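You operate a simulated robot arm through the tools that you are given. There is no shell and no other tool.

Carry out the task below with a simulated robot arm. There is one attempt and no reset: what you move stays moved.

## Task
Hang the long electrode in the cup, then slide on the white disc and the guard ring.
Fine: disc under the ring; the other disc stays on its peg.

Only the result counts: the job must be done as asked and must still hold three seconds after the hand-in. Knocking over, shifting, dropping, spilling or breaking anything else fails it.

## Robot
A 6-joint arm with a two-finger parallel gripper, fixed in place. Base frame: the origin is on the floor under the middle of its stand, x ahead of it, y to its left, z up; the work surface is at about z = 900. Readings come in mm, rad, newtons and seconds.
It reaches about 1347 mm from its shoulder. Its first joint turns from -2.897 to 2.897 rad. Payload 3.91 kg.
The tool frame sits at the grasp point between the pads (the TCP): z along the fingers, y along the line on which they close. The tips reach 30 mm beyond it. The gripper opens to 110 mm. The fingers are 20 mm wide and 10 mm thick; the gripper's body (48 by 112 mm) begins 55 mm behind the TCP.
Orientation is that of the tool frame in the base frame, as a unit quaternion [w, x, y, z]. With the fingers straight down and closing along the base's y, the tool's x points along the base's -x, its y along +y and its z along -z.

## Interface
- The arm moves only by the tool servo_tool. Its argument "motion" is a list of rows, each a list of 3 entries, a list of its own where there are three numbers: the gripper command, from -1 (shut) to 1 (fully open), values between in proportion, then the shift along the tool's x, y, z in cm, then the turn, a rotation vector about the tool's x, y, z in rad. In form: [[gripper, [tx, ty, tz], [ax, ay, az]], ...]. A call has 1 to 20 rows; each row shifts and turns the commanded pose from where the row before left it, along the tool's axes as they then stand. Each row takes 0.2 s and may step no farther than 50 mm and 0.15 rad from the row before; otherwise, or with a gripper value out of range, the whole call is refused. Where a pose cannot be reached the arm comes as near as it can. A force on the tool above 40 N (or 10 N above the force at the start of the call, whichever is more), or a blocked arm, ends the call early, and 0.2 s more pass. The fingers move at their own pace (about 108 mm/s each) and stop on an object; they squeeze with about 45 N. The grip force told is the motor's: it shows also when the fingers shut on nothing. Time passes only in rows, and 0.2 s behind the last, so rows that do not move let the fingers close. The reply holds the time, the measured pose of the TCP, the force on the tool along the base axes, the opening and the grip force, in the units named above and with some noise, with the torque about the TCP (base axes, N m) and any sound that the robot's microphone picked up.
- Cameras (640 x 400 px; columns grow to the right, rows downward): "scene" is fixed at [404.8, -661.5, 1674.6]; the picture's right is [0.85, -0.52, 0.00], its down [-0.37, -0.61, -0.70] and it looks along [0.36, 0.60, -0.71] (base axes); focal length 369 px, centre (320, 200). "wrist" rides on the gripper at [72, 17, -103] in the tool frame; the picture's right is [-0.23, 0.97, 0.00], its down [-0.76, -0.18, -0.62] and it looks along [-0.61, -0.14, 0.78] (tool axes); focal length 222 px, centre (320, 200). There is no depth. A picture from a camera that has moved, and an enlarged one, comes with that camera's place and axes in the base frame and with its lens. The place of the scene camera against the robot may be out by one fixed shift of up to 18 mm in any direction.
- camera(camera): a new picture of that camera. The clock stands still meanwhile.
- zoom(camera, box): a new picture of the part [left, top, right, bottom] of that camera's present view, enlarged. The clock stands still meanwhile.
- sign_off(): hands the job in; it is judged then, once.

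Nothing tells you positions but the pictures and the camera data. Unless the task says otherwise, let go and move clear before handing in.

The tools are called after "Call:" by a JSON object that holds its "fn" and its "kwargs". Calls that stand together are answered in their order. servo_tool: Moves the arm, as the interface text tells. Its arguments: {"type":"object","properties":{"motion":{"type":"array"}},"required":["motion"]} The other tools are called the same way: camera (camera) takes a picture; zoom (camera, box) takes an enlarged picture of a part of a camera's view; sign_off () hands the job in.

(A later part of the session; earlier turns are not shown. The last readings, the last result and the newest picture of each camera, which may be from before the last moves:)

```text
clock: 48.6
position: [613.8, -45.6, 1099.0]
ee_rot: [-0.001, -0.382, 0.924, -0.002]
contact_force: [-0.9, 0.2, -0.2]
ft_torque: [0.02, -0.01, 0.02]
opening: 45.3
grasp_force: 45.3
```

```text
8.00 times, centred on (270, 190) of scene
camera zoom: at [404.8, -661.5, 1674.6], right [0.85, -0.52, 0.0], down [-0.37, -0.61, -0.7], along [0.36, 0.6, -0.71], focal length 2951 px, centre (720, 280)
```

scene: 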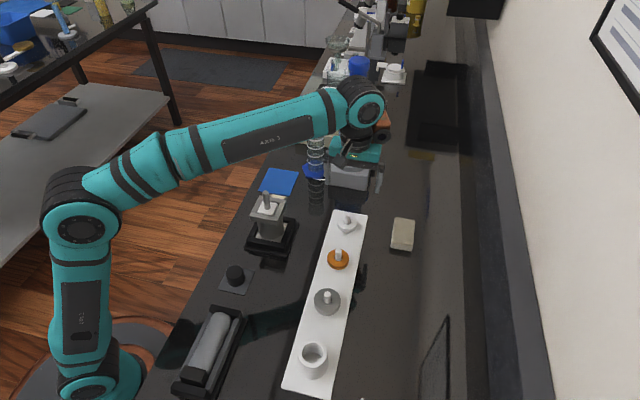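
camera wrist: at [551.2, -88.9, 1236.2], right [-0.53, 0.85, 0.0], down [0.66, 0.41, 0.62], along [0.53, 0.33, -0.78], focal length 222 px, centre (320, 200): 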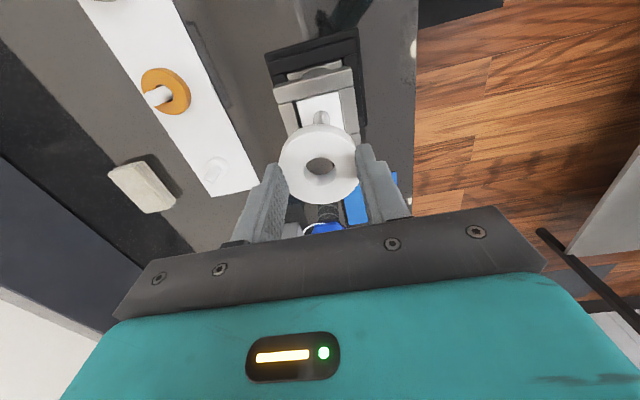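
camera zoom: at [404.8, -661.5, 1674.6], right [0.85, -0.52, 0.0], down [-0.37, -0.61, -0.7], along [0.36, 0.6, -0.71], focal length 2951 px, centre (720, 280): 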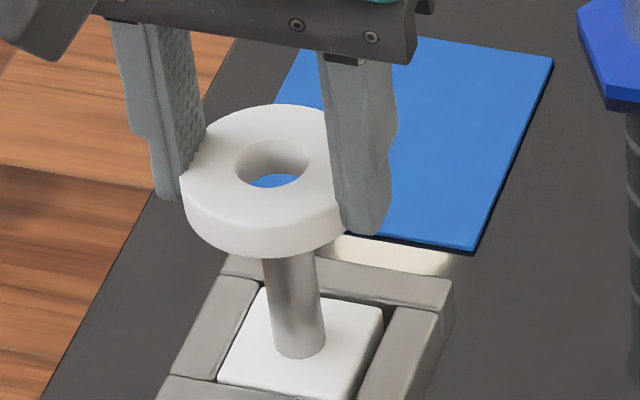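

Looking through the hole, the stem top sits about 1 mm in tool x and 2 mm in −y from the hole's centre. I'll correct and look again.

Call:
{"fn": "servo_tool", "kwargs": {"motion": [[-1, [0.1, -0.2, 0], [0, 0, 0]], [-1, [0, 0, 0], [0, 0, 0]], [-1, [0, 0, 0], [0, 0, 0]]]}}

Call:
{"fn": "zoom", "kwargs": {"camera": "wrist", "box": [295, 130, 345, 190]}}

Call:
{"fn": "zoom", "kwargs": {"camera": "scene", "box": [250, 165, 290, 215]}}

```text
clock: 49.4
position: [613.5, -47.9, 1099.8]
ee_rot: [0.001, -0.381, 0.925, -0.002]
contact_force: [0.3, -0.9, -1.1]
ft_torque: [-0.01, 0.01, -0.01]
opening: 45.2
grasp_force: 44.4
```

```text
6.67 times, centred on (320, 160) of wrist
camera zoom: at [550.9, -87.5, 1204.2], right [-0.53, 0.85, 0.0], down [0.66, 0.41, 0.62], along [0.53, 0.33, -0.78], focal length 1481 px, centre (320, 467)
```

zoom: 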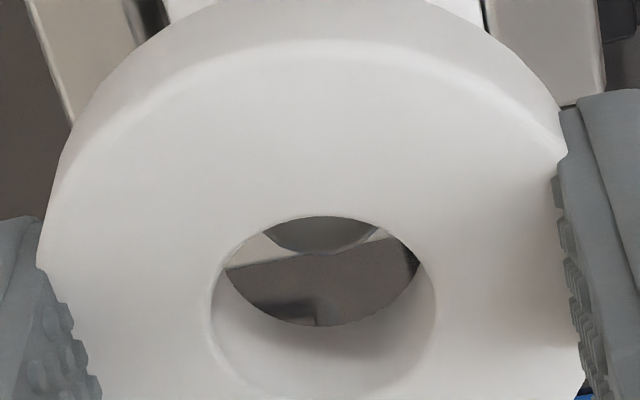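

```text
8.00 times, centred on (270, 190) of scene
camera zoom: at [404.8, -661.5, 1674.6], right [0.85, -0.52, 0.0], down [-0.37, -0.61, -0.7], along [0.36, 0.6, -0.71], focal length 2951 px, centre (720, 280)
```

zoom: 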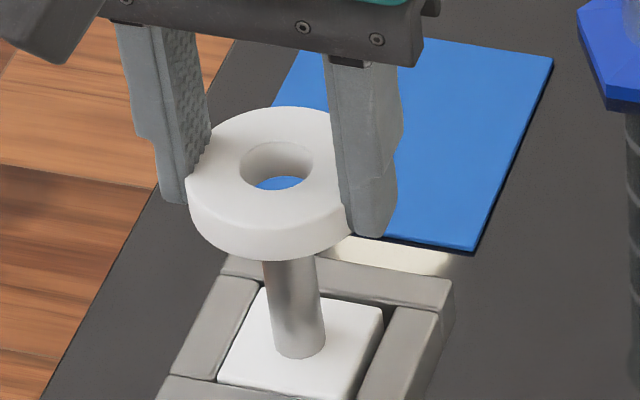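

The stem is now within about 0.7 mm of the hole's centre. Lowering again in guarded steps.

Call:
{"fn": "servo_tool", "kwargs": {"motion": [[-1, [0, 0, 0.4], [0, 0, 0]], [-1, [0, 0, 0.4], [0, 0, 0]], [-1, [0, 0, 0.3], [0, 0, 0]], [-1, [0, 0, 0.2], [0, 0, 0]], [-1, [0, 0, 0], [0, 0, 0]]]}}

Call:
{"fn": "zoom", "kwargs": {"camera": "wrist", "box": [295, 130, 345, 190]}}

Call:
{"fn": "zoom", "kwargs": {"camera": "scene", "box": [250, 165, 290, 215]}}

```text
clock: 50.6
position: [613.3, -48.9, 1087.3]
ee_rot: [0.001, -0.382, 0.924, -0.002]
contact_force: [0.1, -0.1, 0.1]
ft_torque: [0.01, 0.04, 0.03]
opening: 45.4
grasp_force: 45.1
```

```text
6.67 times, centred on (320, 160) of wrist
camera zoom: at [550.1, -88.1, 1191.7], right [-0.53, 0.85, 0.0], down [0.66, 0.41, 0.62], along [0.53, 0.33, -0.78], focal length 1481 px, centre (320, 467)
```

zoom: 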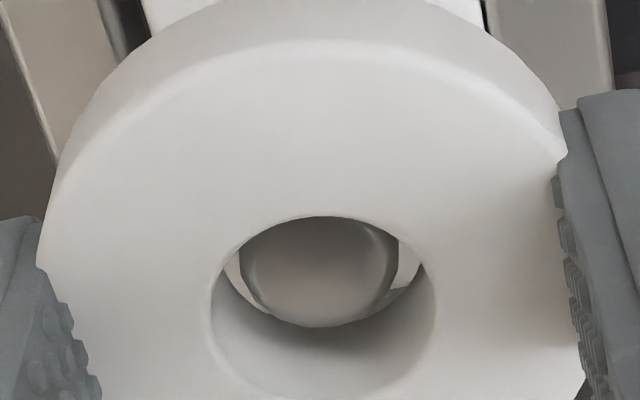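

```text
8.00 times, centred on (270, 190) of scene
camera zoom: at [404.8, -661.5, 1674.6], right [0.85, -0.52, 0.0], down [-0.37, -0.61, -0.7], along [0.36, 0.6, -0.71], focal length 2951 px, centre (720, 280)
```

zoom: 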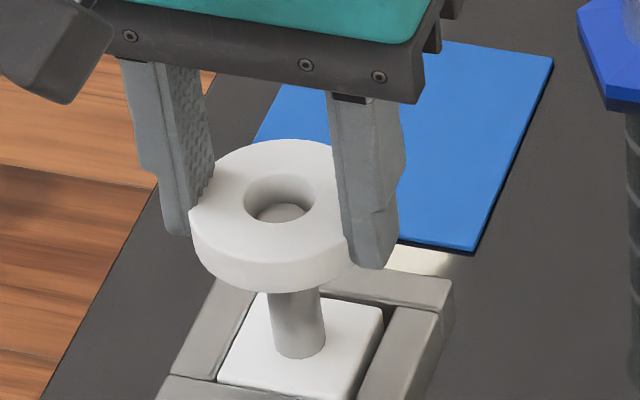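

The stem is inside the hole with no contact force. Sliding the disc further down the stem.

Call:
{"fn": "servo_tool", "kwargs": {"motion": [[-1, [0, 0, 0.5], [0, 0, 0]], [-1, [0, 0, 0.5], [0, 0, 0]], [-1, [0, 0, 0.5], [0, 0, 0]], [-1, [0, 0, 0.5], [0, 0, 0]], [-1, [0, 0, 0.5], [0, 0, 0]], [-1, [0, 0, 0], [0, 0, 0]]]}}

Call:
{"fn": "zoom", "kwargs": {"camera": "wrist", "box": [280, 110, 360, 200]}}

Call:
{"fn": "zoom", "kwargs": {"camera": "scene", "box": [250, 165, 290, 215]}}

```text
clock: 52.0
position: [614.2, -49.1, 1062.7]
ee_rot: [0.0, -0.382, 0.924, -0.001]
contact_force: [0.0, 0.4, -0.2]
ft_torque: [0.01, 0.02, -0.02]
opening: 45.5
grasp_force: 44.8
```

```text
4.44 times, centred on (320, 155) of wrist
camera zoom: at [550.6, -88.3, 1167.0], right [-0.53, 0.85, 0.0], down [0.66, 0.41, 0.62], along [0.53, 0.33, -0.78], focal length 987 px, centre (320, 400)
```

zoom: 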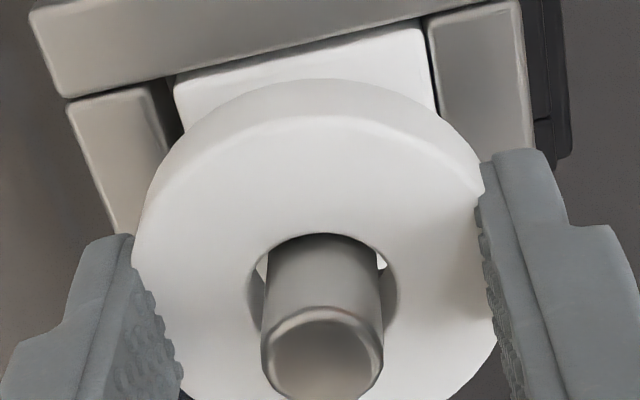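

```text
8.00 times, centred on (270, 190) of scene
camera zoom: at [404.8, -661.5, 1674.6], right [0.85, -0.52, 0.0], down [-0.37, -0.61, -0.7], along [0.36, 0.6, -0.71], focal length 2951 px, centre (720, 280)
```

zoom: 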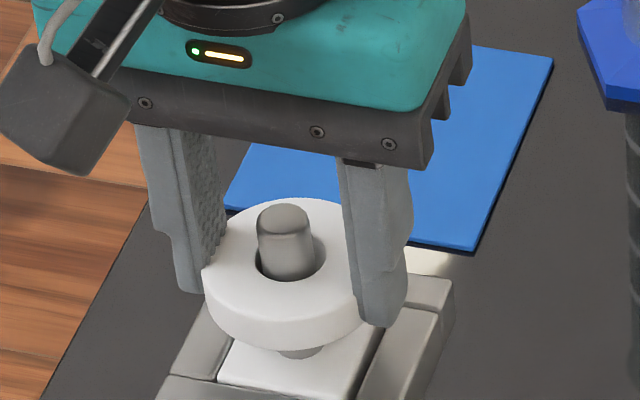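

The disc is sliding down cleanly. I'll lower to just above the frame with the fingertips still clear of it.

Call:
{"fn": "servo_tool", "kwargs": {"motion": [[-1, [0, 0, 0.4], [0, 0, 0]], [-1, [0, 0, 0.4], [0, 0, 0]], [-1, [0, 0, 0.4], [0, 0, 0]], [-1, [0, 0, 0.3], [0, 0, 0]], [-1, [0, 0, 0], [0, 0, 0]]]}}

Call:
{"fn": "zoom", "kwargs": {"camera": "wrist", "box": [280, 110, 360, 200]}}

Call:
{"fn": "zoom", "kwargs": {"camera": "scene", "box": [250, 175, 290, 225]}}

```text
clock: 53.2
position: [613.9, -48.4, 1045.2]
ee_rot: [0.0, -0.381, 0.925, -0.002]
contact_force: [-0.1, 1.0, -0.6]
ft_torque: [0.03, -0.01, 0.0]
opening: 45.0
grasp_force: 45.1
```

```text
4.44 times, centred on (320, 155) of wrist
camera zoom: at [550.5, -88.0, 1151.1], right [-0.53, 0.85, 0.0], down [0.66, 0.41, 0.62], along [0.53, 0.33, -0.78], focal length 987 px, centre (320, 400)
```

zoom: 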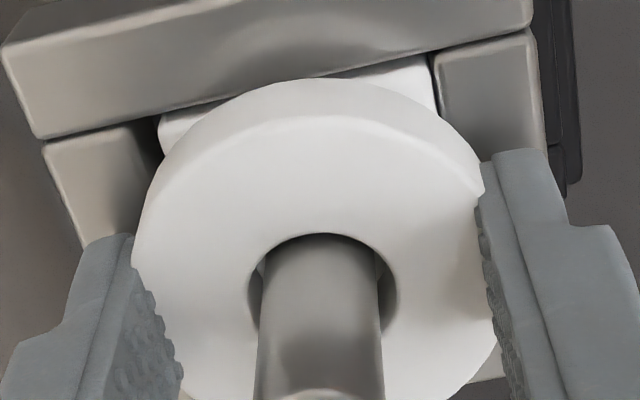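

```text
8.00 times, centred on (270, 200) of scene
camera zoom: at [404.8, -661.5, 1674.6], right [0.85, -0.52, 0.0], down [-0.37, -0.61, -0.7], along [0.36, 0.6, -0.71], focal length 2951 px, centre (720, 200)
```

zoom: 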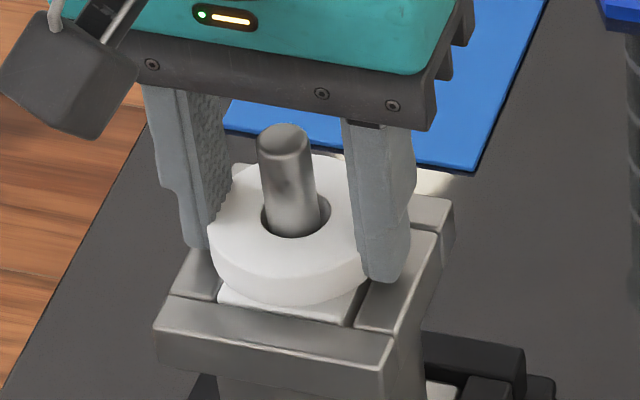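

Nearly down, still with no contact. A couple more millimetres in 1 mm steps.

Call:
{"fn": "servo_tool", "kwargs": {"motion": [[-1, [0, 0, 0.1], [0, 0, 0]], [-1, [0, 0, 0.1], [0, 0, 0]], [-1, [0, 0, 0], [0, 0, 0]]]}}

```text
clock: 54.0
position: [613.6, -48.5, 1045.6]
ee_rot: [0.001, -0.382, 0.924, -0.001]
contact_force: [0.2, -0.2, -1.0]
ft_torque: [0.01, 0.01, 0.03]
opening: 45.3
grasp_force: 44.8
```

Call:
{"fn": "servo_tool", "kwargs": {"motion": [[-1, [0, 0, 0.1], [0, 0, 0]], [-1, [0, 0, 0.1], [0, 0, 0]], [-1, [0, 0, 0], [0, 0, 0]]]}}

Call:
{"fn": "zoom", "kwargs": {"camera": "scene", "box": [250, 175, 290, 225]}}

```text
clock: 54.8
position: [613.9, -47.8, 1043.9]
ee_rot: [0.001, -0.382, 0.924, -0.001]
contact_force: [0.7, 0.0, 2.6]
ft_torque: [0.04, 0.05, -0.03]
opening: 45.1
grasp_force: 45.4
```

```text
8.00 times, centred on (270, 200) of scene
camera zoom: at [404.8, -661.5, 1674.6], right [0.85, -0.52, 0.0], down [-0.37, -0.61, -0.7], along [0.36, 0.6, -0.71], focal length 2951 px, centre (720, 200)
```

zoom: 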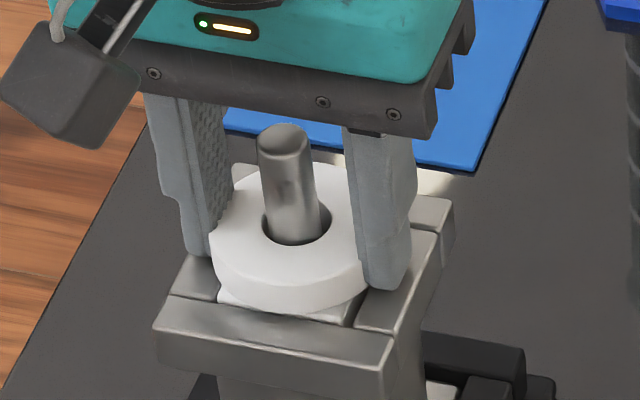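

I'm touching lightly now (about 3 N). I'll lift 1 mm to take off the load, then open and let the disc settle on the collar.

Call:
{"fn": "servo_tool", "kwargs": {"motion": [[-1, [0, 0, -0.1], [0, 0, 0]], [-0.1, [0, 0, 0], [0, 0, 0]], [0.1, [0, 0, 0], [0, 0, 0]], [0.2, [0, 0, 0], [0, 0, 0]], [0.2, [0, 0, 0], [0, 0, 0]]]}}

Call:
{"fn": "zoom", "kwargs": {"camera": "wrist", "box": [270, 90, 370, 200]}}

Call:
{"fn": "zoom", "kwargs": {"camera": "scene", "box": [250, 175, 290, 225]}}

```text
clock: 56.0
position: [613.6, -47.5, 1044.3]
ee_rot: [0.001, -0.382, 0.924, -0.002]
contact_force: [0.0, 0.4, 0.6]
ft_torque: [-0.01, -0.01, 0.01]
opening: 66.0
grasp_force: 0.0
```

```text
3.64 times, centred on (320, 145) of wrist
camera zoom: at [550.6, -88.2, 1148.6], right [-0.53, 0.85, 0.0], down [0.66, 0.41, 0.62], along [0.53, 0.33, -0.78], focal length 808 px, centre (320, 400)
```

zoom: 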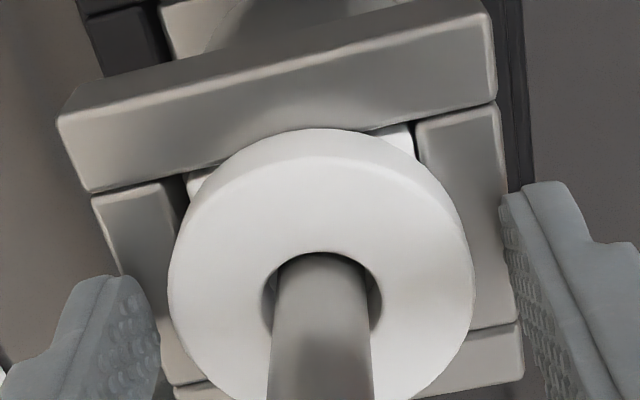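

```text
8.00 times, centred on (270, 200) of scene
camera zoom: at [404.8, -661.5, 1674.6], right [0.85, -0.52, 0.0], down [-0.37, -0.61, -0.7], along [0.36, 0.6, -0.71], focal length 2951 px, centre (720, 200)
```

zoom: 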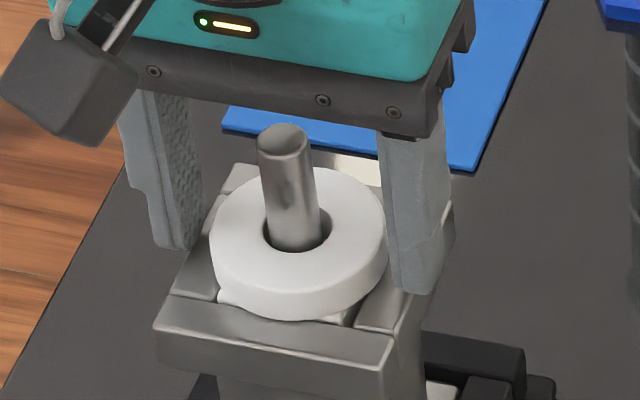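

The white disc now rests flat on the collar around the stem. I'll retreat straight up and go to the grey guard ring, which I expect near (624,-309).

Call:
{"fn": "servo_tool", "kwargs": {"motion": [[0.3, [0, 0, -1.0], [0, 0, 0]], [0.3, [0, 0, -3.0], [0, 0, 0]], [0.3, [0, 0, -4.0], [0, 0, 0]], [0.3, [0, 0, -4.0], [0, 0, 0]], [1, [2.53, -2.75, 0], [0, 0, 0]], [1, [2.53, -2.75, 0], [0, 0, 0]], [1, [2.53, -2.75, 0], [0, 0, 0]], [1, [2.53, -2.75, 0], [0, 0, 0]], [1, [2.53, -2.75, 0], [0, 0, 0]], [1, [2.53, -2.75, 0], [0, 0, 0]], [1, [2.53, -2.75, 0], [0, 0, 0]], [1, [0, 0, 3.0], [0, 0, 0]], [1, [0, 0, 3.0], [0, 0, 0]], [1, [0, 0, 2.0], [0, 0, 0]], [1, [0, 0, 0], [0, 0, 0]], [1, [0, 0, 0], [0, 0, 0]]]}}

Call:
{"fn": "camera", "kwargs": {"camera": "wrist"}}

Call:
{"fn": "zoom", "kwargs": {"camera": "wrist", "box": [240, 50, 400, 190]}}

Call:
{"fn": "camera", "kwargs": {"camera": "scene"}}

Call:
{"fn": "zoom", "kwargs": {"camera": "scene", "box": [245, 170, 295, 230]}}

```text
clock: 59.4
position: [624.5, -309.1, 1085.2]
ee_rot: [0.001, -0.383, 0.924, -0.002]
contact_force: [0.5, -0.4, -0.4]
ft_torque: [0.01, 0.0, 0.0]
opening: 110.2
grasp_force: 0.1
```

```text
taken
camera wrist: at [560.7, -348.9, 1190.0], right [-0.53, 0.85, 0.0], down [0.66, 0.41, 0.62], along [0.53, 0.33, -0.78], focal length 222 px, centre (320, 200)
```

wrist: 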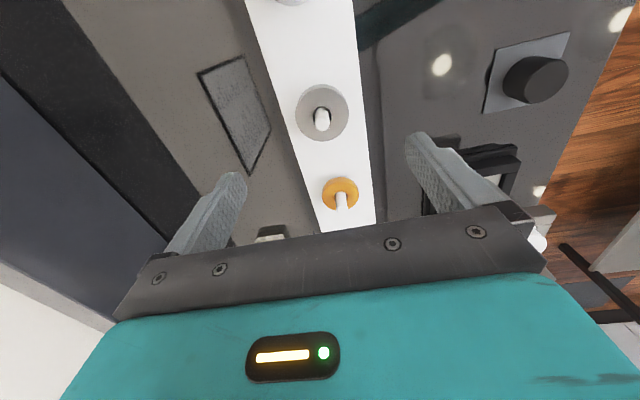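

```text
2.86 times, centred on (320, 120) of wrist
camera zoom: at [560.7, -348.9, 1190.0], right [-0.53, 0.85, 0.0], down [0.66, 0.41, 0.62], along [0.53, 0.33, -0.78], focal length 635 px, centre (320, 429)
```

zoom: 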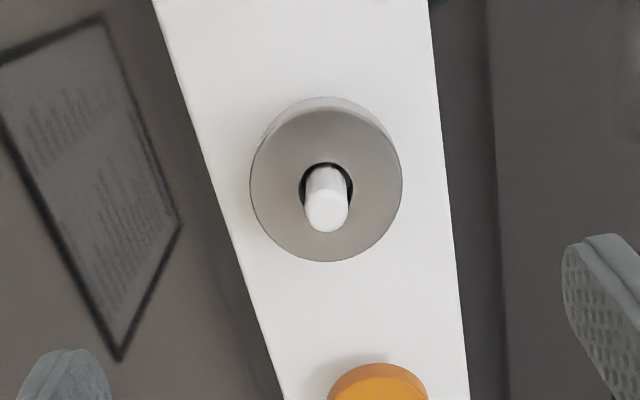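

```text
taken
```

scene: 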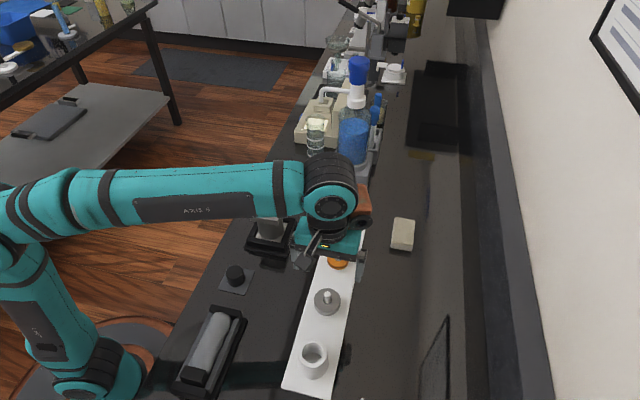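

```text
6.67 times, centred on (270, 200) of scene
camera zoom: at [404.8, -661.5, 1674.6], right [0.85, -0.52, 0.0], down [-0.37, -0.61, -0.7], along [0.36, 0.6, -0.71], focal length 2459 px, centre (653, 200)
```

zoom: 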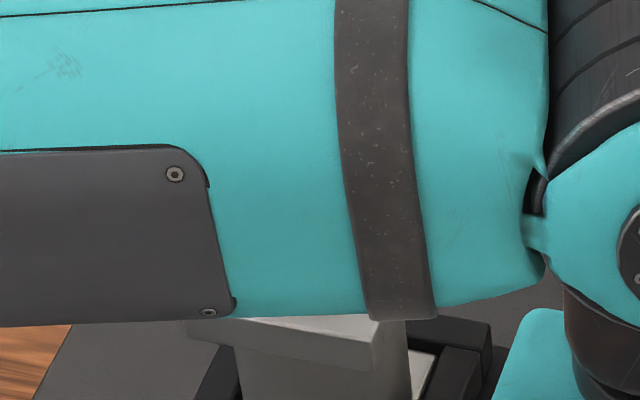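

The guard ring is in view, about 7 mm ahead of my axis. I'll correct and lower to refine its height and position.

Call:
{"fn": "servo_tool", "kwargs": {"motion": [[1, [-0.7, 0.05, 2.0], [0, 0, 0]], [1, [0, 0, 2.5], [0, 0, 0]], [1, [0, 0, 2.0], [0, 0, 0]], [1, [0, 0, 0], [0, 0, 0]], [1, [0, 0, 0], [0, 0, 0]]]}}

Call:
{"fn": "zoom", "kwargs": {"camera": "wrist", "box": [240, 60, 400, 200]}}

Call:
{"fn": "zoom", "kwargs": {"camera": "scene", "box": [290, 240, 370, 330]}}

```text
clock: 60.6
position: [627.7, -304.9, 1021.8]
ee_rot: [0.001, -0.382, 0.924, 0.0]
contact_force: [0.3, -0.3, 0.7]
ft_torque: [-0.01, -0.02, 0.05]
opening: 110.0
grasp_force: 0.1
```

```text
2.86 times, centred on (320, 130) of wrist
camera zoom: at [564.9, -344.4, 1125.4], right [-0.53, 0.85, 0.0], down [0.66, 0.41, 0.62], along [0.53, 0.33, -0.78], focal length 635 px, centre (320, 400)
```

zoom: 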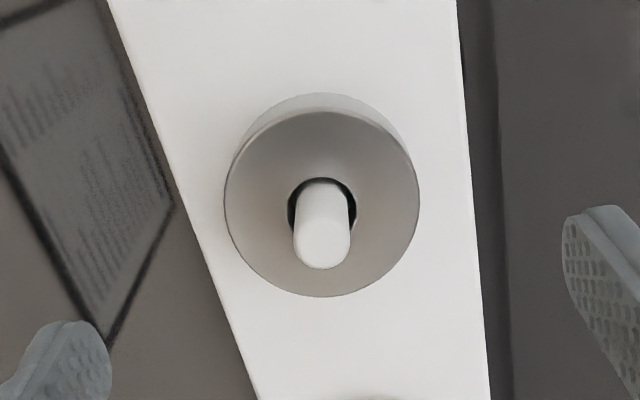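

```text
4.44 times, centred on (330, 285) of scene
camera zoom: at [404.8, -661.5, 1674.6], right [0.85, -0.52, 0.0], down [-0.37, -0.61, -0.7], along [0.36, 0.6, -0.71], focal length 1640 px, centre (276, -178)
```

zoom: 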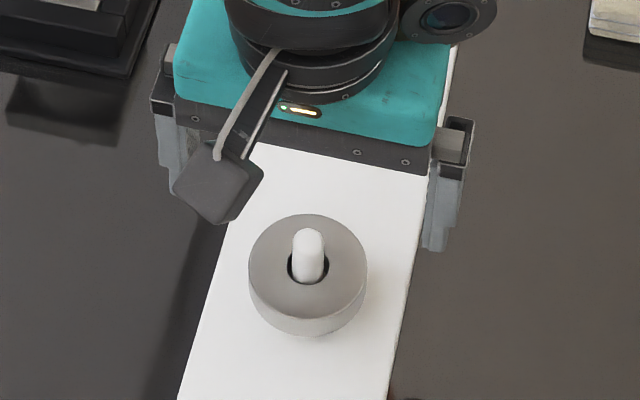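

The guard ring's top is at Z≈937, about 59 mm across with a 20 mm hole, nearly centred. I'll narrow the fingers to 80 mm and lower closer for a last check.

Call:
{"fn": "servo_tool", "kwargs": {"motion": [[0.4545, [-0.18, 0.03, 1.5], [0, 0, 0]], [0.4545, [0, 0, 1.5], [0, 0, 0]], [0.4545, [0, 0, 1.7], [0, 0, 0]], [0.4545, [0, 0, 0], [0, 0, 0]], [0.4545, [0, 0, 0], [0, 0, 0]]]}}

Call:
{"fn": "zoom", "kwargs": {"camera": "wrist", "box": [240, 80, 400, 220]}}

Call:
{"fn": "zoom", "kwargs": {"camera": "scene", "box": [290, 250, 370, 330]}}

```text
clock: 61.8
position: [630.2, -304.1, 973.9]
ee_rot: [0.0, -0.381, 0.924, -0.002]
contact_force: [-0.2, -0.1, 0.8]
ft_torque: [-0.01, 0.0, 0.0]
opening: 79.9
grasp_force: 0.0
```

```text
2.86 times, centred on (320, 150) of wrist
camera zoom: at [566.8, -343.0, 1077.8], right [-0.53, 0.85, 0.0], down [0.66, 0.41, 0.62], along [0.53, 0.33, -0.78], focal length 635 px, centre (320, 343)
```

zoom: 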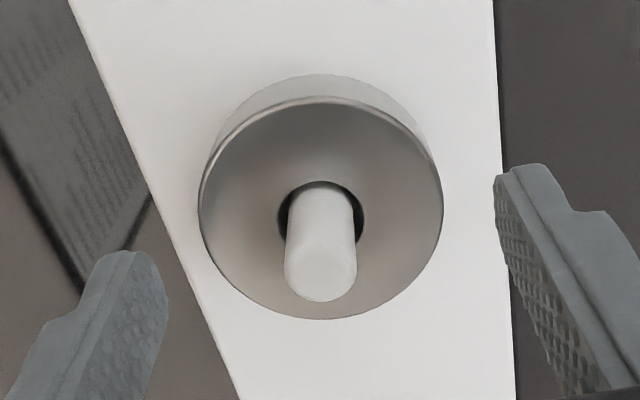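

```text
5.00 times, centred on (330, 290) of scene
camera zoom: at [404.8, -661.5, 1674.6], right [0.85, -0.52, 0.0], down [-0.37, -0.61, -0.7], along [0.36, 0.6, -0.71], focal length 1844 px, centre (270, -250)
```

zoom: 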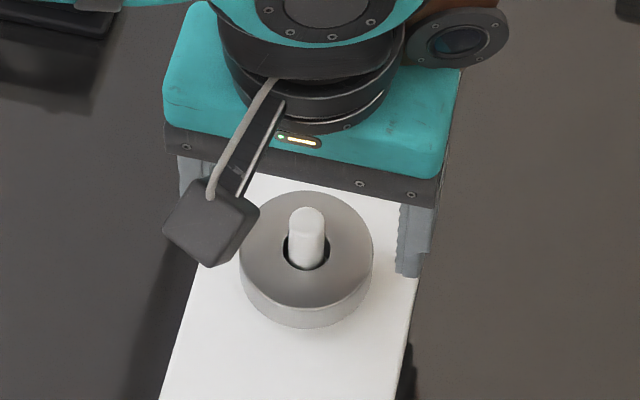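

The ring is centred within about 0.6 mm. Lowering to grip height and closing.

Call:
{"fn": "servo_tool", "kwargs": {"motion": [[0.4545, [0.05, 0.05, 1.0], [0, 0, 0]], [0.4545, [0, 0, 0.95], [0, 0, 0]], [0.4545, [0, 0, 0], [0, 0, 0]], [0.1, [0, 0, 0], [0, 0, 0]], [-1, [0, 0, 0], [0, 0, 0]], [-1, [0, 0, 0], [0, 0, 0]], [-1, [0, 0, 0], [0, 0, 0]], [-1, [0, 0, 0], [0, 0, 0]]]}}

Call:
{"fn": "zoom", "kwargs": {"camera": "wrist", "box": [265, 110, 375, 220]}}

Call:
{"fn": "zoom", "kwargs": {"camera": "scene", "box": [290, 250, 370, 330]}}

```text
clock: 63.6
position: [629.0, -303.7, 953.2]
ee_rot: [0.0, -0.382, 0.924, -0.002]
contact_force: [0.5, 0.4, -0.1]
ft_torque: [0.02, 0.0, 0.01]
opening: 51.5
grasp_force: 45.5
```

```text
3.64 times, centred on (320, 165) of wrist
camera zoom: at [565.9, -343.8, 1058.1], right [-0.53, 0.85, 0.0], down [0.66, 0.41, 0.62], along [0.53, 0.33, -0.78], focal length 808 px, centre (320, 327)
```

zoom: 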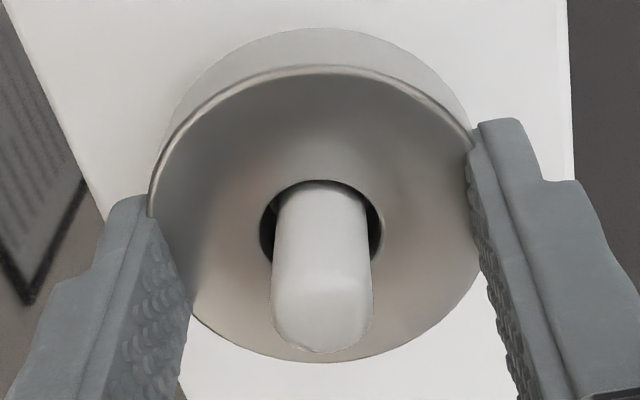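

```text
5.00 times, centred on (330, 290) of scene
camera zoom: at [404.8, -661.5, 1674.6], right [0.85, -0.52, 0.0], down [-0.37, -0.61, -0.7], along [0.36, 0.6, -0.71], focal length 1844 px, centre (270, -250)
```

zoom: 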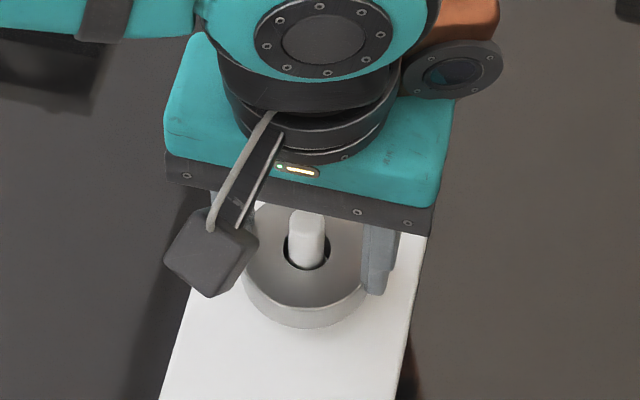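

The ring is gripped with steady force. Test-lifting it.

Call:
{"fn": "servo_tool", "kwargs": {"motion": [[-1, [0, 0, -0.4], [0, 0, 0]], [-1, [0, 0, -0.6], [0, 0, 0]], [-1, [0, 0, -0.8], [0, 0, 0]], [-1, [0, 0, 0], [0, 0, 0]]]}}

Call:
{"fn": "zoom", "kwargs": {"camera": "wrist", "box": [265, 110, 375, 220]}}

Call:
{"fn": "zoom", "kwargs": {"camera": "scene", "box": [290, 240, 370, 330]}}

```text
clock: 64.6
position: [629.1, -303.5, 971.1]
ee_rot: [-0.001, -0.381, 0.924, -0.001]
contact_force: [0.1, 0.4, -1.2]
ft_torque: [0.0, -0.01, 0.01]
opening: 51.3
grasp_force: 45.5
```

```text
3.64 times, centred on (320, 165) of wrist
camera zoom: at [566.0, -343.0, 1075.2], right [-0.53, 0.85, 0.0], down [0.66, 0.41, 0.62], along [0.53, 0.33, -0.78], focal length 808 px, centre (320, 327)
```

zoom: 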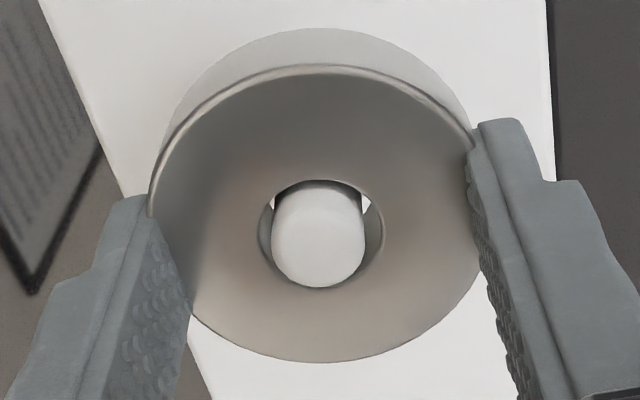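

```text
4.44 times, centred on (330, 285) of scene
camera zoom: at [404.8, -661.5, 1674.6], right [0.85, -0.52, 0.0], down [-0.37, -0.61, -0.7], along [0.36, 0.6, -0.71], focal length 1640 px, centre (276, -178)
```

zoom: 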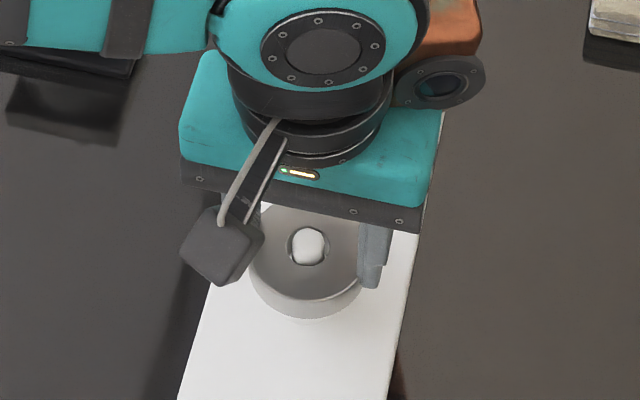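

The ring is off its boss and level. I'll raise it high and carry it back over the stem.

Call:
{"fn": "servo_tool", "kwargs": {"motion": [[-1, [0, 0, -2.0], [0, 0, 0]], [-1, [0, 0, -3.0], [0, 0, 0]], [-1, [0, 0, -4.0], [0, 0, 0]], [-1, [0, 0, -4.0], [0, 0, 0]], [-1, [0, 0, -3.0], [0, 0, 0]], [-1, [-1.2, 1.36, 0], [0, 0, 0]], [-1, [-2.2, 2.49, 0], [0, 0, 0]], [-1, [-2.5, 2.83, 0], [0, 0, 0]], [-1, [-2.5, 2.83, 0], [0, 0, 0]], [-1, [-2.5, 2.83, 0], [0, 0, 0]], [-1, [-2.5, 2.83, 0], [0, 0, 0]], [-1, [-2.2, 2.49, 0], [0, 0, 0]], [-1, [-1.28, 1.46, 0], [0, 0, 0]], [-1, [0, 0, 0], [0, 0, 0]], [-1, [0, 0, 0], [0, 0, 0]], [-1, [0, 0, 0], [0, 0, 0]]]}}

Call:
{"fn": "zoom", "kwargs": {"camera": "wrist", "box": [270, 70, 370, 190]}}

Call:
{"fn": "zoom", "kwargs": {"camera": "scene", "box": [240, 150, 300, 225]}}

Call:
{"fn": "camera", "kwargs": {"camera": "scene"}}

```text
clock: 68.0
position: [611.3, -47.4, 1129.6]
ee_rot: [0.0, -0.382, 0.924, -0.002]
contact_force: [-0.6, -0.1, -1.6]
ft_torque: [0.01, 0.03, -0.01]
opening: 51.1
grasp_force: 45.0
```

```text
3.33 times, centred on (320, 130) of wrist
camera zoom: at [549.0, -87.2, 1234.1], right [-0.53, 0.85, 0.0], down [0.66, 0.41, 0.62], along [0.53, 0.33, -0.78], focal length 740 px, centre (320, 433)
```

zoom: 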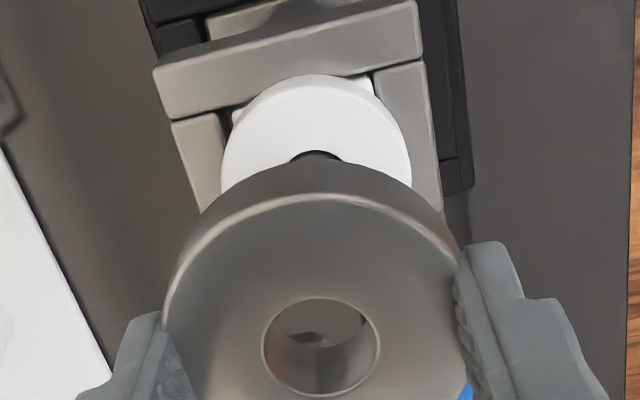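

```text
5.33 times, centred on (270, 188) of scene
camera zoom: at [404.8, -661.5, 1674.6], right [0.85, -0.52, 0.0], down [-0.37, -0.61, -0.7], along [0.36, 0.6, -0.71], focal length 1967 px, centre (587, 267)
```

zoom: 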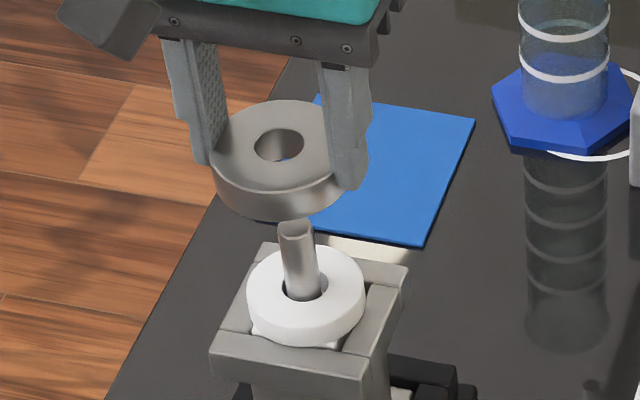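

```text
taken
```

scene: 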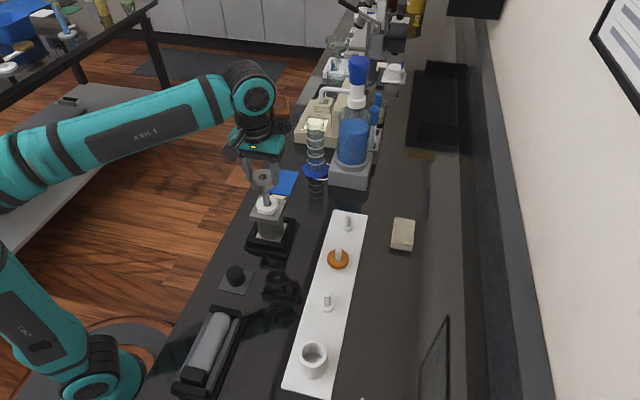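

The ring is over the stem. The scene view suggests shifting about 2 mm in −y and 1 mm in +x, so I'll do that and lower to just above the stem top to look through the hole.

Call:
{"fn": "servo_tool", "kwargs": {"motion": [[-1, [0.08, -0.2, 0], [0, 0, 0]], [-1, [0, 0, 0.8], [0, 0, 0]], [-1, [0, 0, 0.8], [0, 0, 0]], [-1, [0, 0, 0.5], [0, 0, 0]], [-1, [0, 0, 0], [0, 0, 0]], [-1, [0, 0, 0], [0, 0, 0]]]}}

Call:
{"fn": "zoom", "kwargs": {"camera": "wrist", "box": [295, 130, 345, 190]}}

Call:
{"fn": "zoom", "kwargs": {"camera": "wrist", "box": [270, 80, 370, 200]}}

Call:
{"fn": "zoom", "kwargs": {"camera": "scene", "box": [250, 165, 290, 215]}}

```text
clock: 69.4
position: [613.4, -50.2, 1110.2]
ee_rot: [0.0, -0.382, 0.924, -0.002]
contact_force: [0.0, 0.3, -1.4]
ft_torque: [0.02, 0.02, 0.0]
opening: 51.1
grasp_force: 44.9
```

```text
6.67 times, centred on (320, 160) of wrist
camera zoom: at [550.3, -89.4, 1214.1], right [-0.53, 0.85, 0.0], down [0.66, 0.41, 0.62], along [0.53, 0.33, -0.78], focal length 1481 px, centre (320, 467)
```

zoom: 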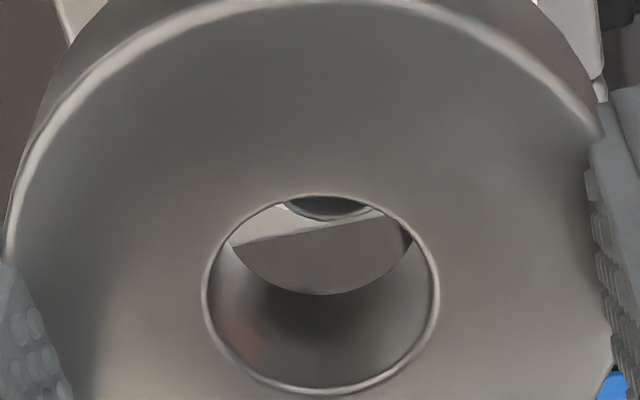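

```text
3.33 times, centred on (320, 140) of wrist
camera zoom: at [550.3, -89.4, 1214.1], right [-0.53, 0.85, 0.0], down [0.66, 0.41, 0.62], along [0.53, 0.33, -0.78], focal length 740 px, centre (320, 400)
```

zoom: 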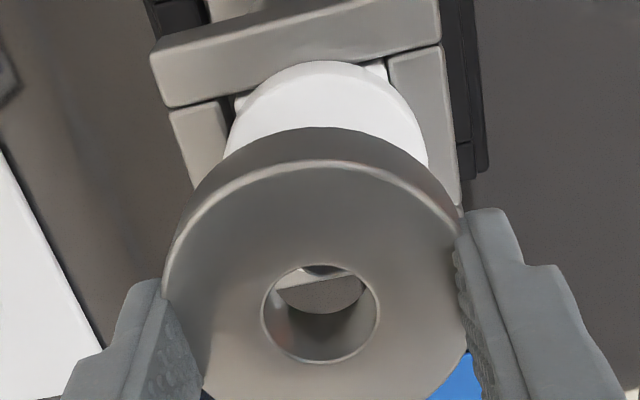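

```text
8.00 times, centred on (270, 190) of scene
camera zoom: at [404.8, -661.5, 1674.6], right [0.85, -0.52, 0.0], down [-0.37, -0.61, -0.7], along [0.36, 0.6, -0.71], focal length 2951 px, centre (720, 280)
```

zoom: 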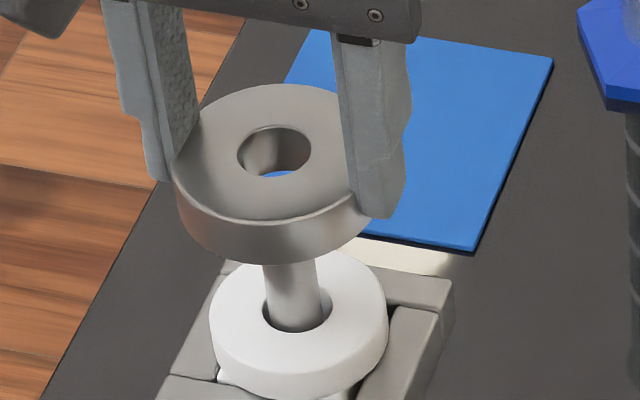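

Through the hole, the stem top is about 1 mm off in +y now. I'll make a half-step correction and lower 8 mm for a clearer look.

Call:
{"fn": "servo_tool", "kwargs": {"motion": [[-1, [-0.03, 0.06, 0.4], [0, 0, 0]], [-1, [0, 0, 0.4], [0, 0, 0]], [-1, [0, 0, 0], [0, 0, 0]], [-1, [0, 0, 0], [0, 0, 0]]]}}

Call:
{"fn": "zoom", "kwargs": {"camera": "wrist", "box": [295, 130, 345, 190]}}

Call:
{"fn": "zoom", "kwargs": {"camera": "scene", "box": [250, 165, 290, 215]}}

```text
clock: 70.4
position: [614.1, -50.1, 1101.7]
ee_rot: [0.0, -0.382, 0.924, -0.002]
contact_force: [0.1, 0.0, -1.5]
ft_torque: [0.0, 0.02, -0.01]
opening: 51.0
grasp_force: 44.8
```

```text
6.67 times, centred on (320, 160) of wrist
camera zoom: at [550.3, -89.1, 1206.4], right [-0.53, 0.85, 0.0], down [0.66, 0.41, 0.62], along [0.53, 0.33, -0.78], focal length 1481 px, centre (320, 467)
```

zoom: 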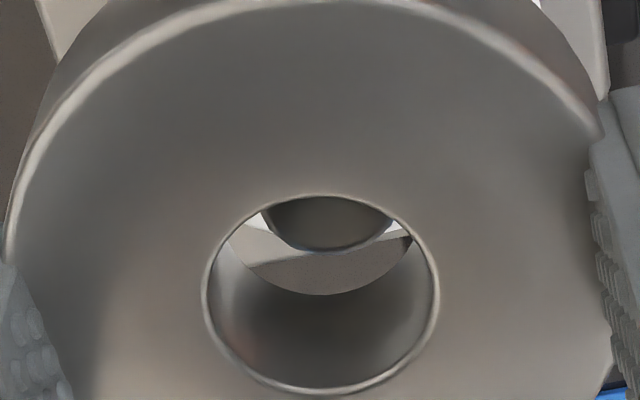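

```text
8.00 times, centred on (270, 190) of scene
camera zoom: at [404.8, -661.5, 1674.6], right [0.85, -0.52, 0.0], down [-0.37, -0.61, -0.7], along [0.36, 0.6, -0.71], focal length 2951 px, centre (720, 280)
```

zoom: 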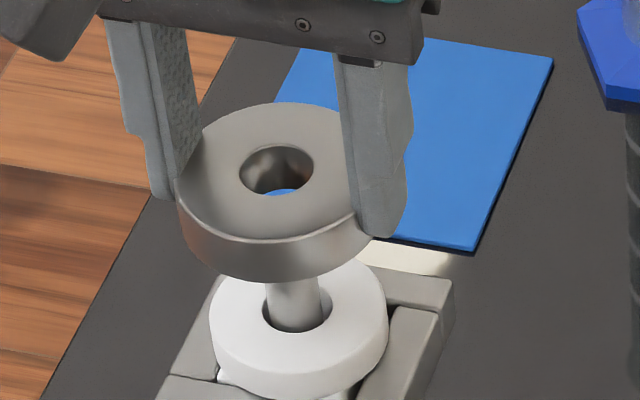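

The stem is within about 0.7 mm of the hole's centre. I'll make a tiny correction and lower in guarded steps.

Call:
{"fn": "servo_tool", "kwargs": {"motion": [[-1, [-0.03, 0.04, 0.2], [0, 0, 0]], [-1, [0, 0, 0.4], [0, 0, 0]], [-1, [0, 0, 0.3], [0, 0, 0]], [-1, [0, 0, 0.3], [0, 0, 0]], [-1, [0, 0, 0], [0, 0, 0]]]}}

Call:
{"fn": "zoom", "kwargs": {"camera": "wrist", "box": [295, 130, 345, 190]}}

Call:
{"fn": "zoom", "kwargs": {"camera": "scene", "box": [250, 165, 290, 215]}}

```text
clock: 71.6
position: [614.7, -49.3, 1089.1]
ee_rot: [0.001, -0.382, 0.924, -0.002]
contact_force: [-0.4, -1.0, -2.4]
ft_torque: [0.01, 0.02, -0.01]
opening: 51.2
grasp_force: 44.8
```

```text
6.67 times, centred on (320, 160) of wrist
camera zoom: at [551.0, -88.6, 1193.7], right [-0.53, 0.85, 0.0], down [0.66, 0.41, 0.62], along [0.53, 0.33, -0.78], focal length 1481 px, centre (320, 467)
```

zoom: 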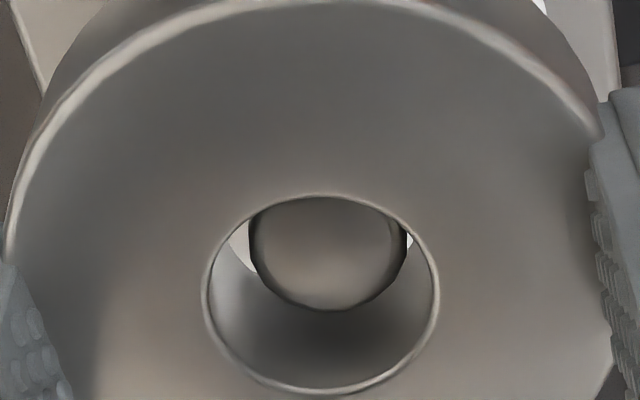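

```text
8.00 times, centred on (270, 190) of scene
camera zoom: at [404.8, -661.5, 1674.6], right [0.85, -0.52, 0.0], down [-0.37, -0.61, -0.7], along [0.36, 0.6, -0.71], focal length 2951 px, centre (720, 280)
```

zoom: 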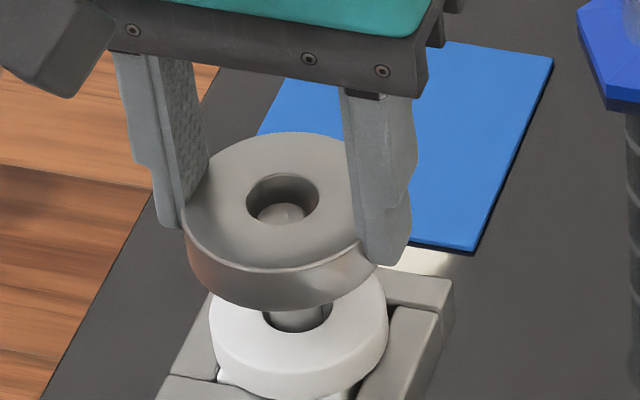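

The stem has entered the ring's hole with no contact force. Continuing down with a slight centring tweak.

Call:
{"fn": "servo_tool", "kwargs": {"motion": [[-1, [0, 0.04, 0.4], [0, 0, 0]], [-1, [0, 0, 0.5], [0, 0, 0]], [-1, [0, 0, 0.5], [0, 0, 0]], [-1, [0, 0, 0.5], [0, 0, 0]], [-1, [0, 0, 0.4], [0, 0, 0]], [-1, [0, 0, 0], [0, 0, 0]]]}}

Call:
{"fn": "zoom", "kwargs": {"camera": "wrist", "box": [280, 110, 360, 200]}}

Call:
{"fn": "zoom", "kwargs": {"camera": "scene", "box": [250, 170, 290, 220]}}

```text
clock: 73.0
position: [614.1, -48.2, 1068.0]
ee_rot: [-0.001, -0.381, 0.924, -0.002]
contact_force: [0.2, -0.5, -2.4]
ft_torque: [-0.01, -0.02, 0.0]
opening: 51.4
grasp_force: 45.4
```

```text
4.44 times, centred on (320, 155) of wrist
camera zoom: at [550.5, -87.7, 1171.5], right [-0.53, 0.85, 0.0], down [0.66, 0.41, 0.62], along [0.53, 0.33, -0.78], focal length 987 px, centre (320, 400)
```

zoom: 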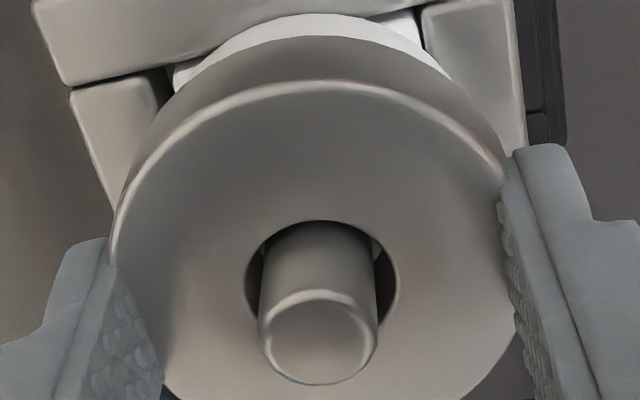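

```text
8.00 times, centred on (270, 195) of scene
camera zoom: at [404.8, -661.5, 1674.6], right [0.85, -0.52, 0.0], down [-0.37, -0.61, -0.7], along [0.36, 0.6, -0.71], focal length 2951 px, centre (720, 240)
```

zoom: 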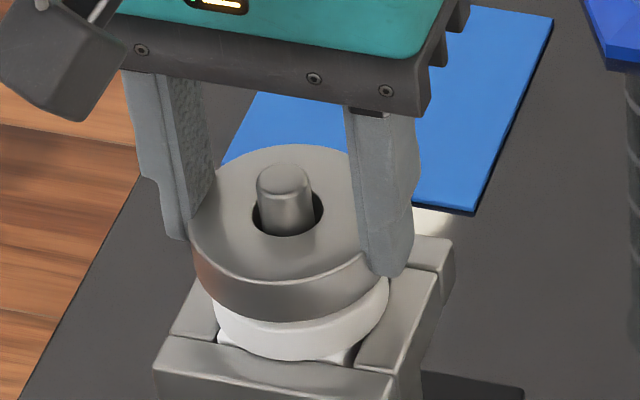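

The ring is just above the disc and still free. Lowering the last part slowly until it touches.

Call:
{"fn": "servo_tool", "kwargs": {"motion": [[-1, [0, 0, 0.3], [0, 0, 0]], [-1, [0, 0, 0.3], [0, 0, 0]], [-1, [0, 0, 0.2], [0, 0, 0]], [-1, [0, 0, 0], [0, 0, 0]]]}}

Call:
{"fn": "zoom", "kwargs": {"camera": "scene", "box": [250, 170, 290, 220]}}

```text
clock: 74.0
position: [613.2, -48.2, 1058.8]
ee_rot: [0.003, -0.382, 0.924, -0.001]
contact_force: [8.7, 0.3, 31.2]
ft_torque: [0.01, -0.16, -0.01]
opening: 51.4
grasp_force: 45.2
```

```text
8.00 times, centred on (270, 195) of scene
camera zoom: at [404.8, -661.5, 1674.6], right [0.85, -0.52, 0.0], down [-0.37, -0.61, -0.7], along [0.36, 0.6, -0.71], focal length 2951 px, centre (720, 240)
```

zoom: 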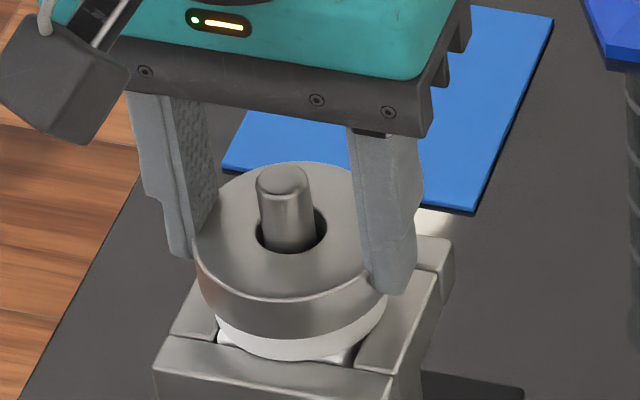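

The ring has landed on the disc (31 N). Relieving the load before release.

Call:
{"fn": "servo_tool", "kwargs": {"motion": [[-1, [0, 0, -0.15], [0, 0, 0]], [-1, [0, 0, 0], [0, 0, 0]]]}}

```text
clock: 74.6
position: [613.6, -49.0, 1058.8]
ee_rot: [0.0, -0.382, 0.924, -0.001]
contact_force: [-1.1, 1.7, 16.2]
ft_torque: [0.06, -0.06, 0.01]
opening: 51.2
grasp_force: 44.8
```

Call:
{"fn": "servo_tool", "kwargs": {"motion": [[-1, [0, 0, -0.12], [0, 0, 0]], [-1, [0, 0, 0], [0, 0, 0]]]}}

```text
clock: 75.2
position: [613.9, -48.2, 1060.7]
ee_rot: [-0.001, -0.382, 0.924, -0.002]
contact_force: [-0.3, -0.3, -0.9]
ft_torque: [0.03, 0.0, 0.01]
opening: 51.1
grasp_force: 44.8
```

The load is off. Opening the fingers and retreating straight up.

Call:
{"fn": "servo_tool", "kwargs": {"motion": [[0.0, [0, 0, 0], [0, 0, 0]], [0.2, [0, 0, 0], [0, 0, 0]], [0.35, [0, 0, 0], [0, 0, 0]], [0.35, [0, 0, 0], [0, 0, 0]], [0.35, [0, 0, -1.0], [0, 0, 0]], [0.35, [0, 0, -2.0], [0, 0, 0]], [0.35, [0, 0, -3.0], [0, 0, 0]], [0.35, [0, 0, -4.0], [0, 0, 0]], [0.35, [0, 0, -3.0], [0, 0, 0]], [0.35, [0, 0, 0], [0, 0, 0]], [0.35, [0, 0, 0], [0, 0, 0]]]}}

Call:
{"fn": "camera", "kwargs": {"camera": "wrist"}}

Call:
{"fn": "zoom", "kwargs": {"camera": "wrist", "box": [260, 40, 380, 170]}}

Call:
{"fn": "zoom", "kwargs": {"camera": "scene", "box": [240, 170, 300, 245]}}

```text
clock: 77.6
position: [615.8, -48.1, 1190.1]
ee_rot: [0.001, -0.381, 0.924, -0.001]
contact_force: [0.4, -0.1, -0.4]
ft_torque: [-0.03, -0.04, 0.0]
opening: 74.4
grasp_force: 0.0
```

```text
taken
camera wrist: at [552.0, -87.4, 1295.5], right [-0.53, 0.85, 0.0], down [0.66, 0.41, 0.62], along [0.53, 0.33, -0.78], focal length 222 px, centre (320, 200)
```

wrist: 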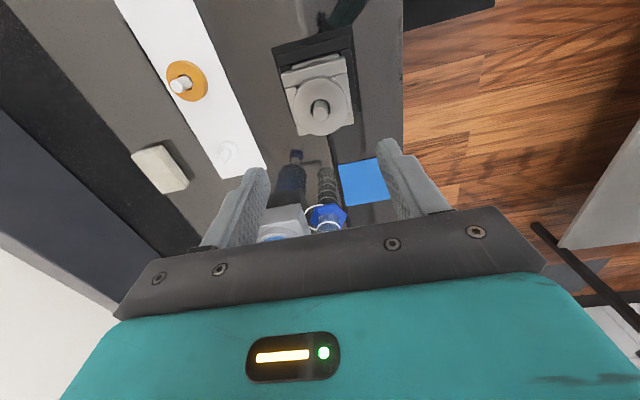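

```text
3.08 times, centred on (320, 105) of wrist
camera zoom: at [552.0, -87.4, 1295.5], right [-0.53, 0.85, 0.0], down [0.66, 0.41, 0.62], along [0.53, 0.33, -0.78], focal length 684 px, centre (320, 492)
```

zoom: 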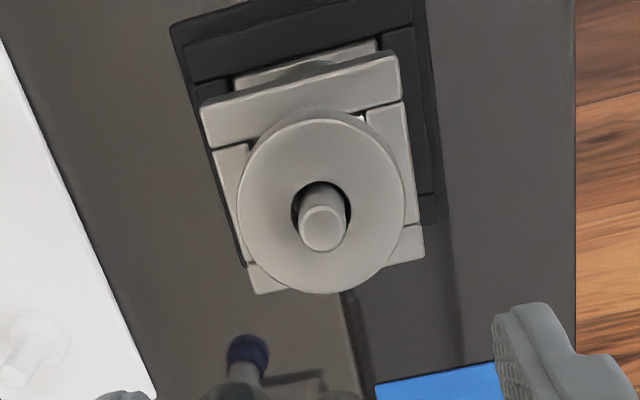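

```text
5.33 times, centred on (270, 208) of scene
camera zoom: at [404.8, -661.5, 1674.6], right [0.85, -0.52, 0.0], down [-0.37, -0.61, -0.7], along [0.36, 0.6, -0.71], focal length 1967 px, centre (587, 160)
```

zoom: 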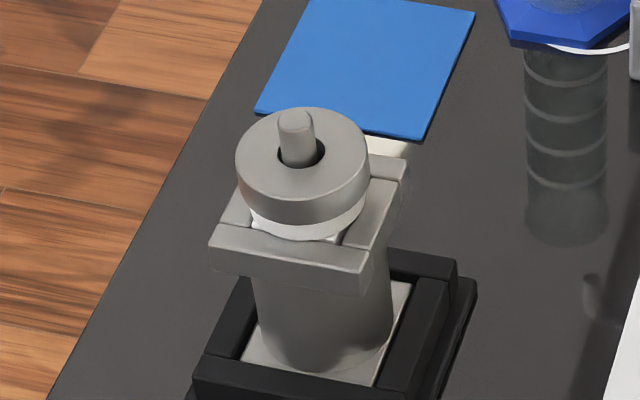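

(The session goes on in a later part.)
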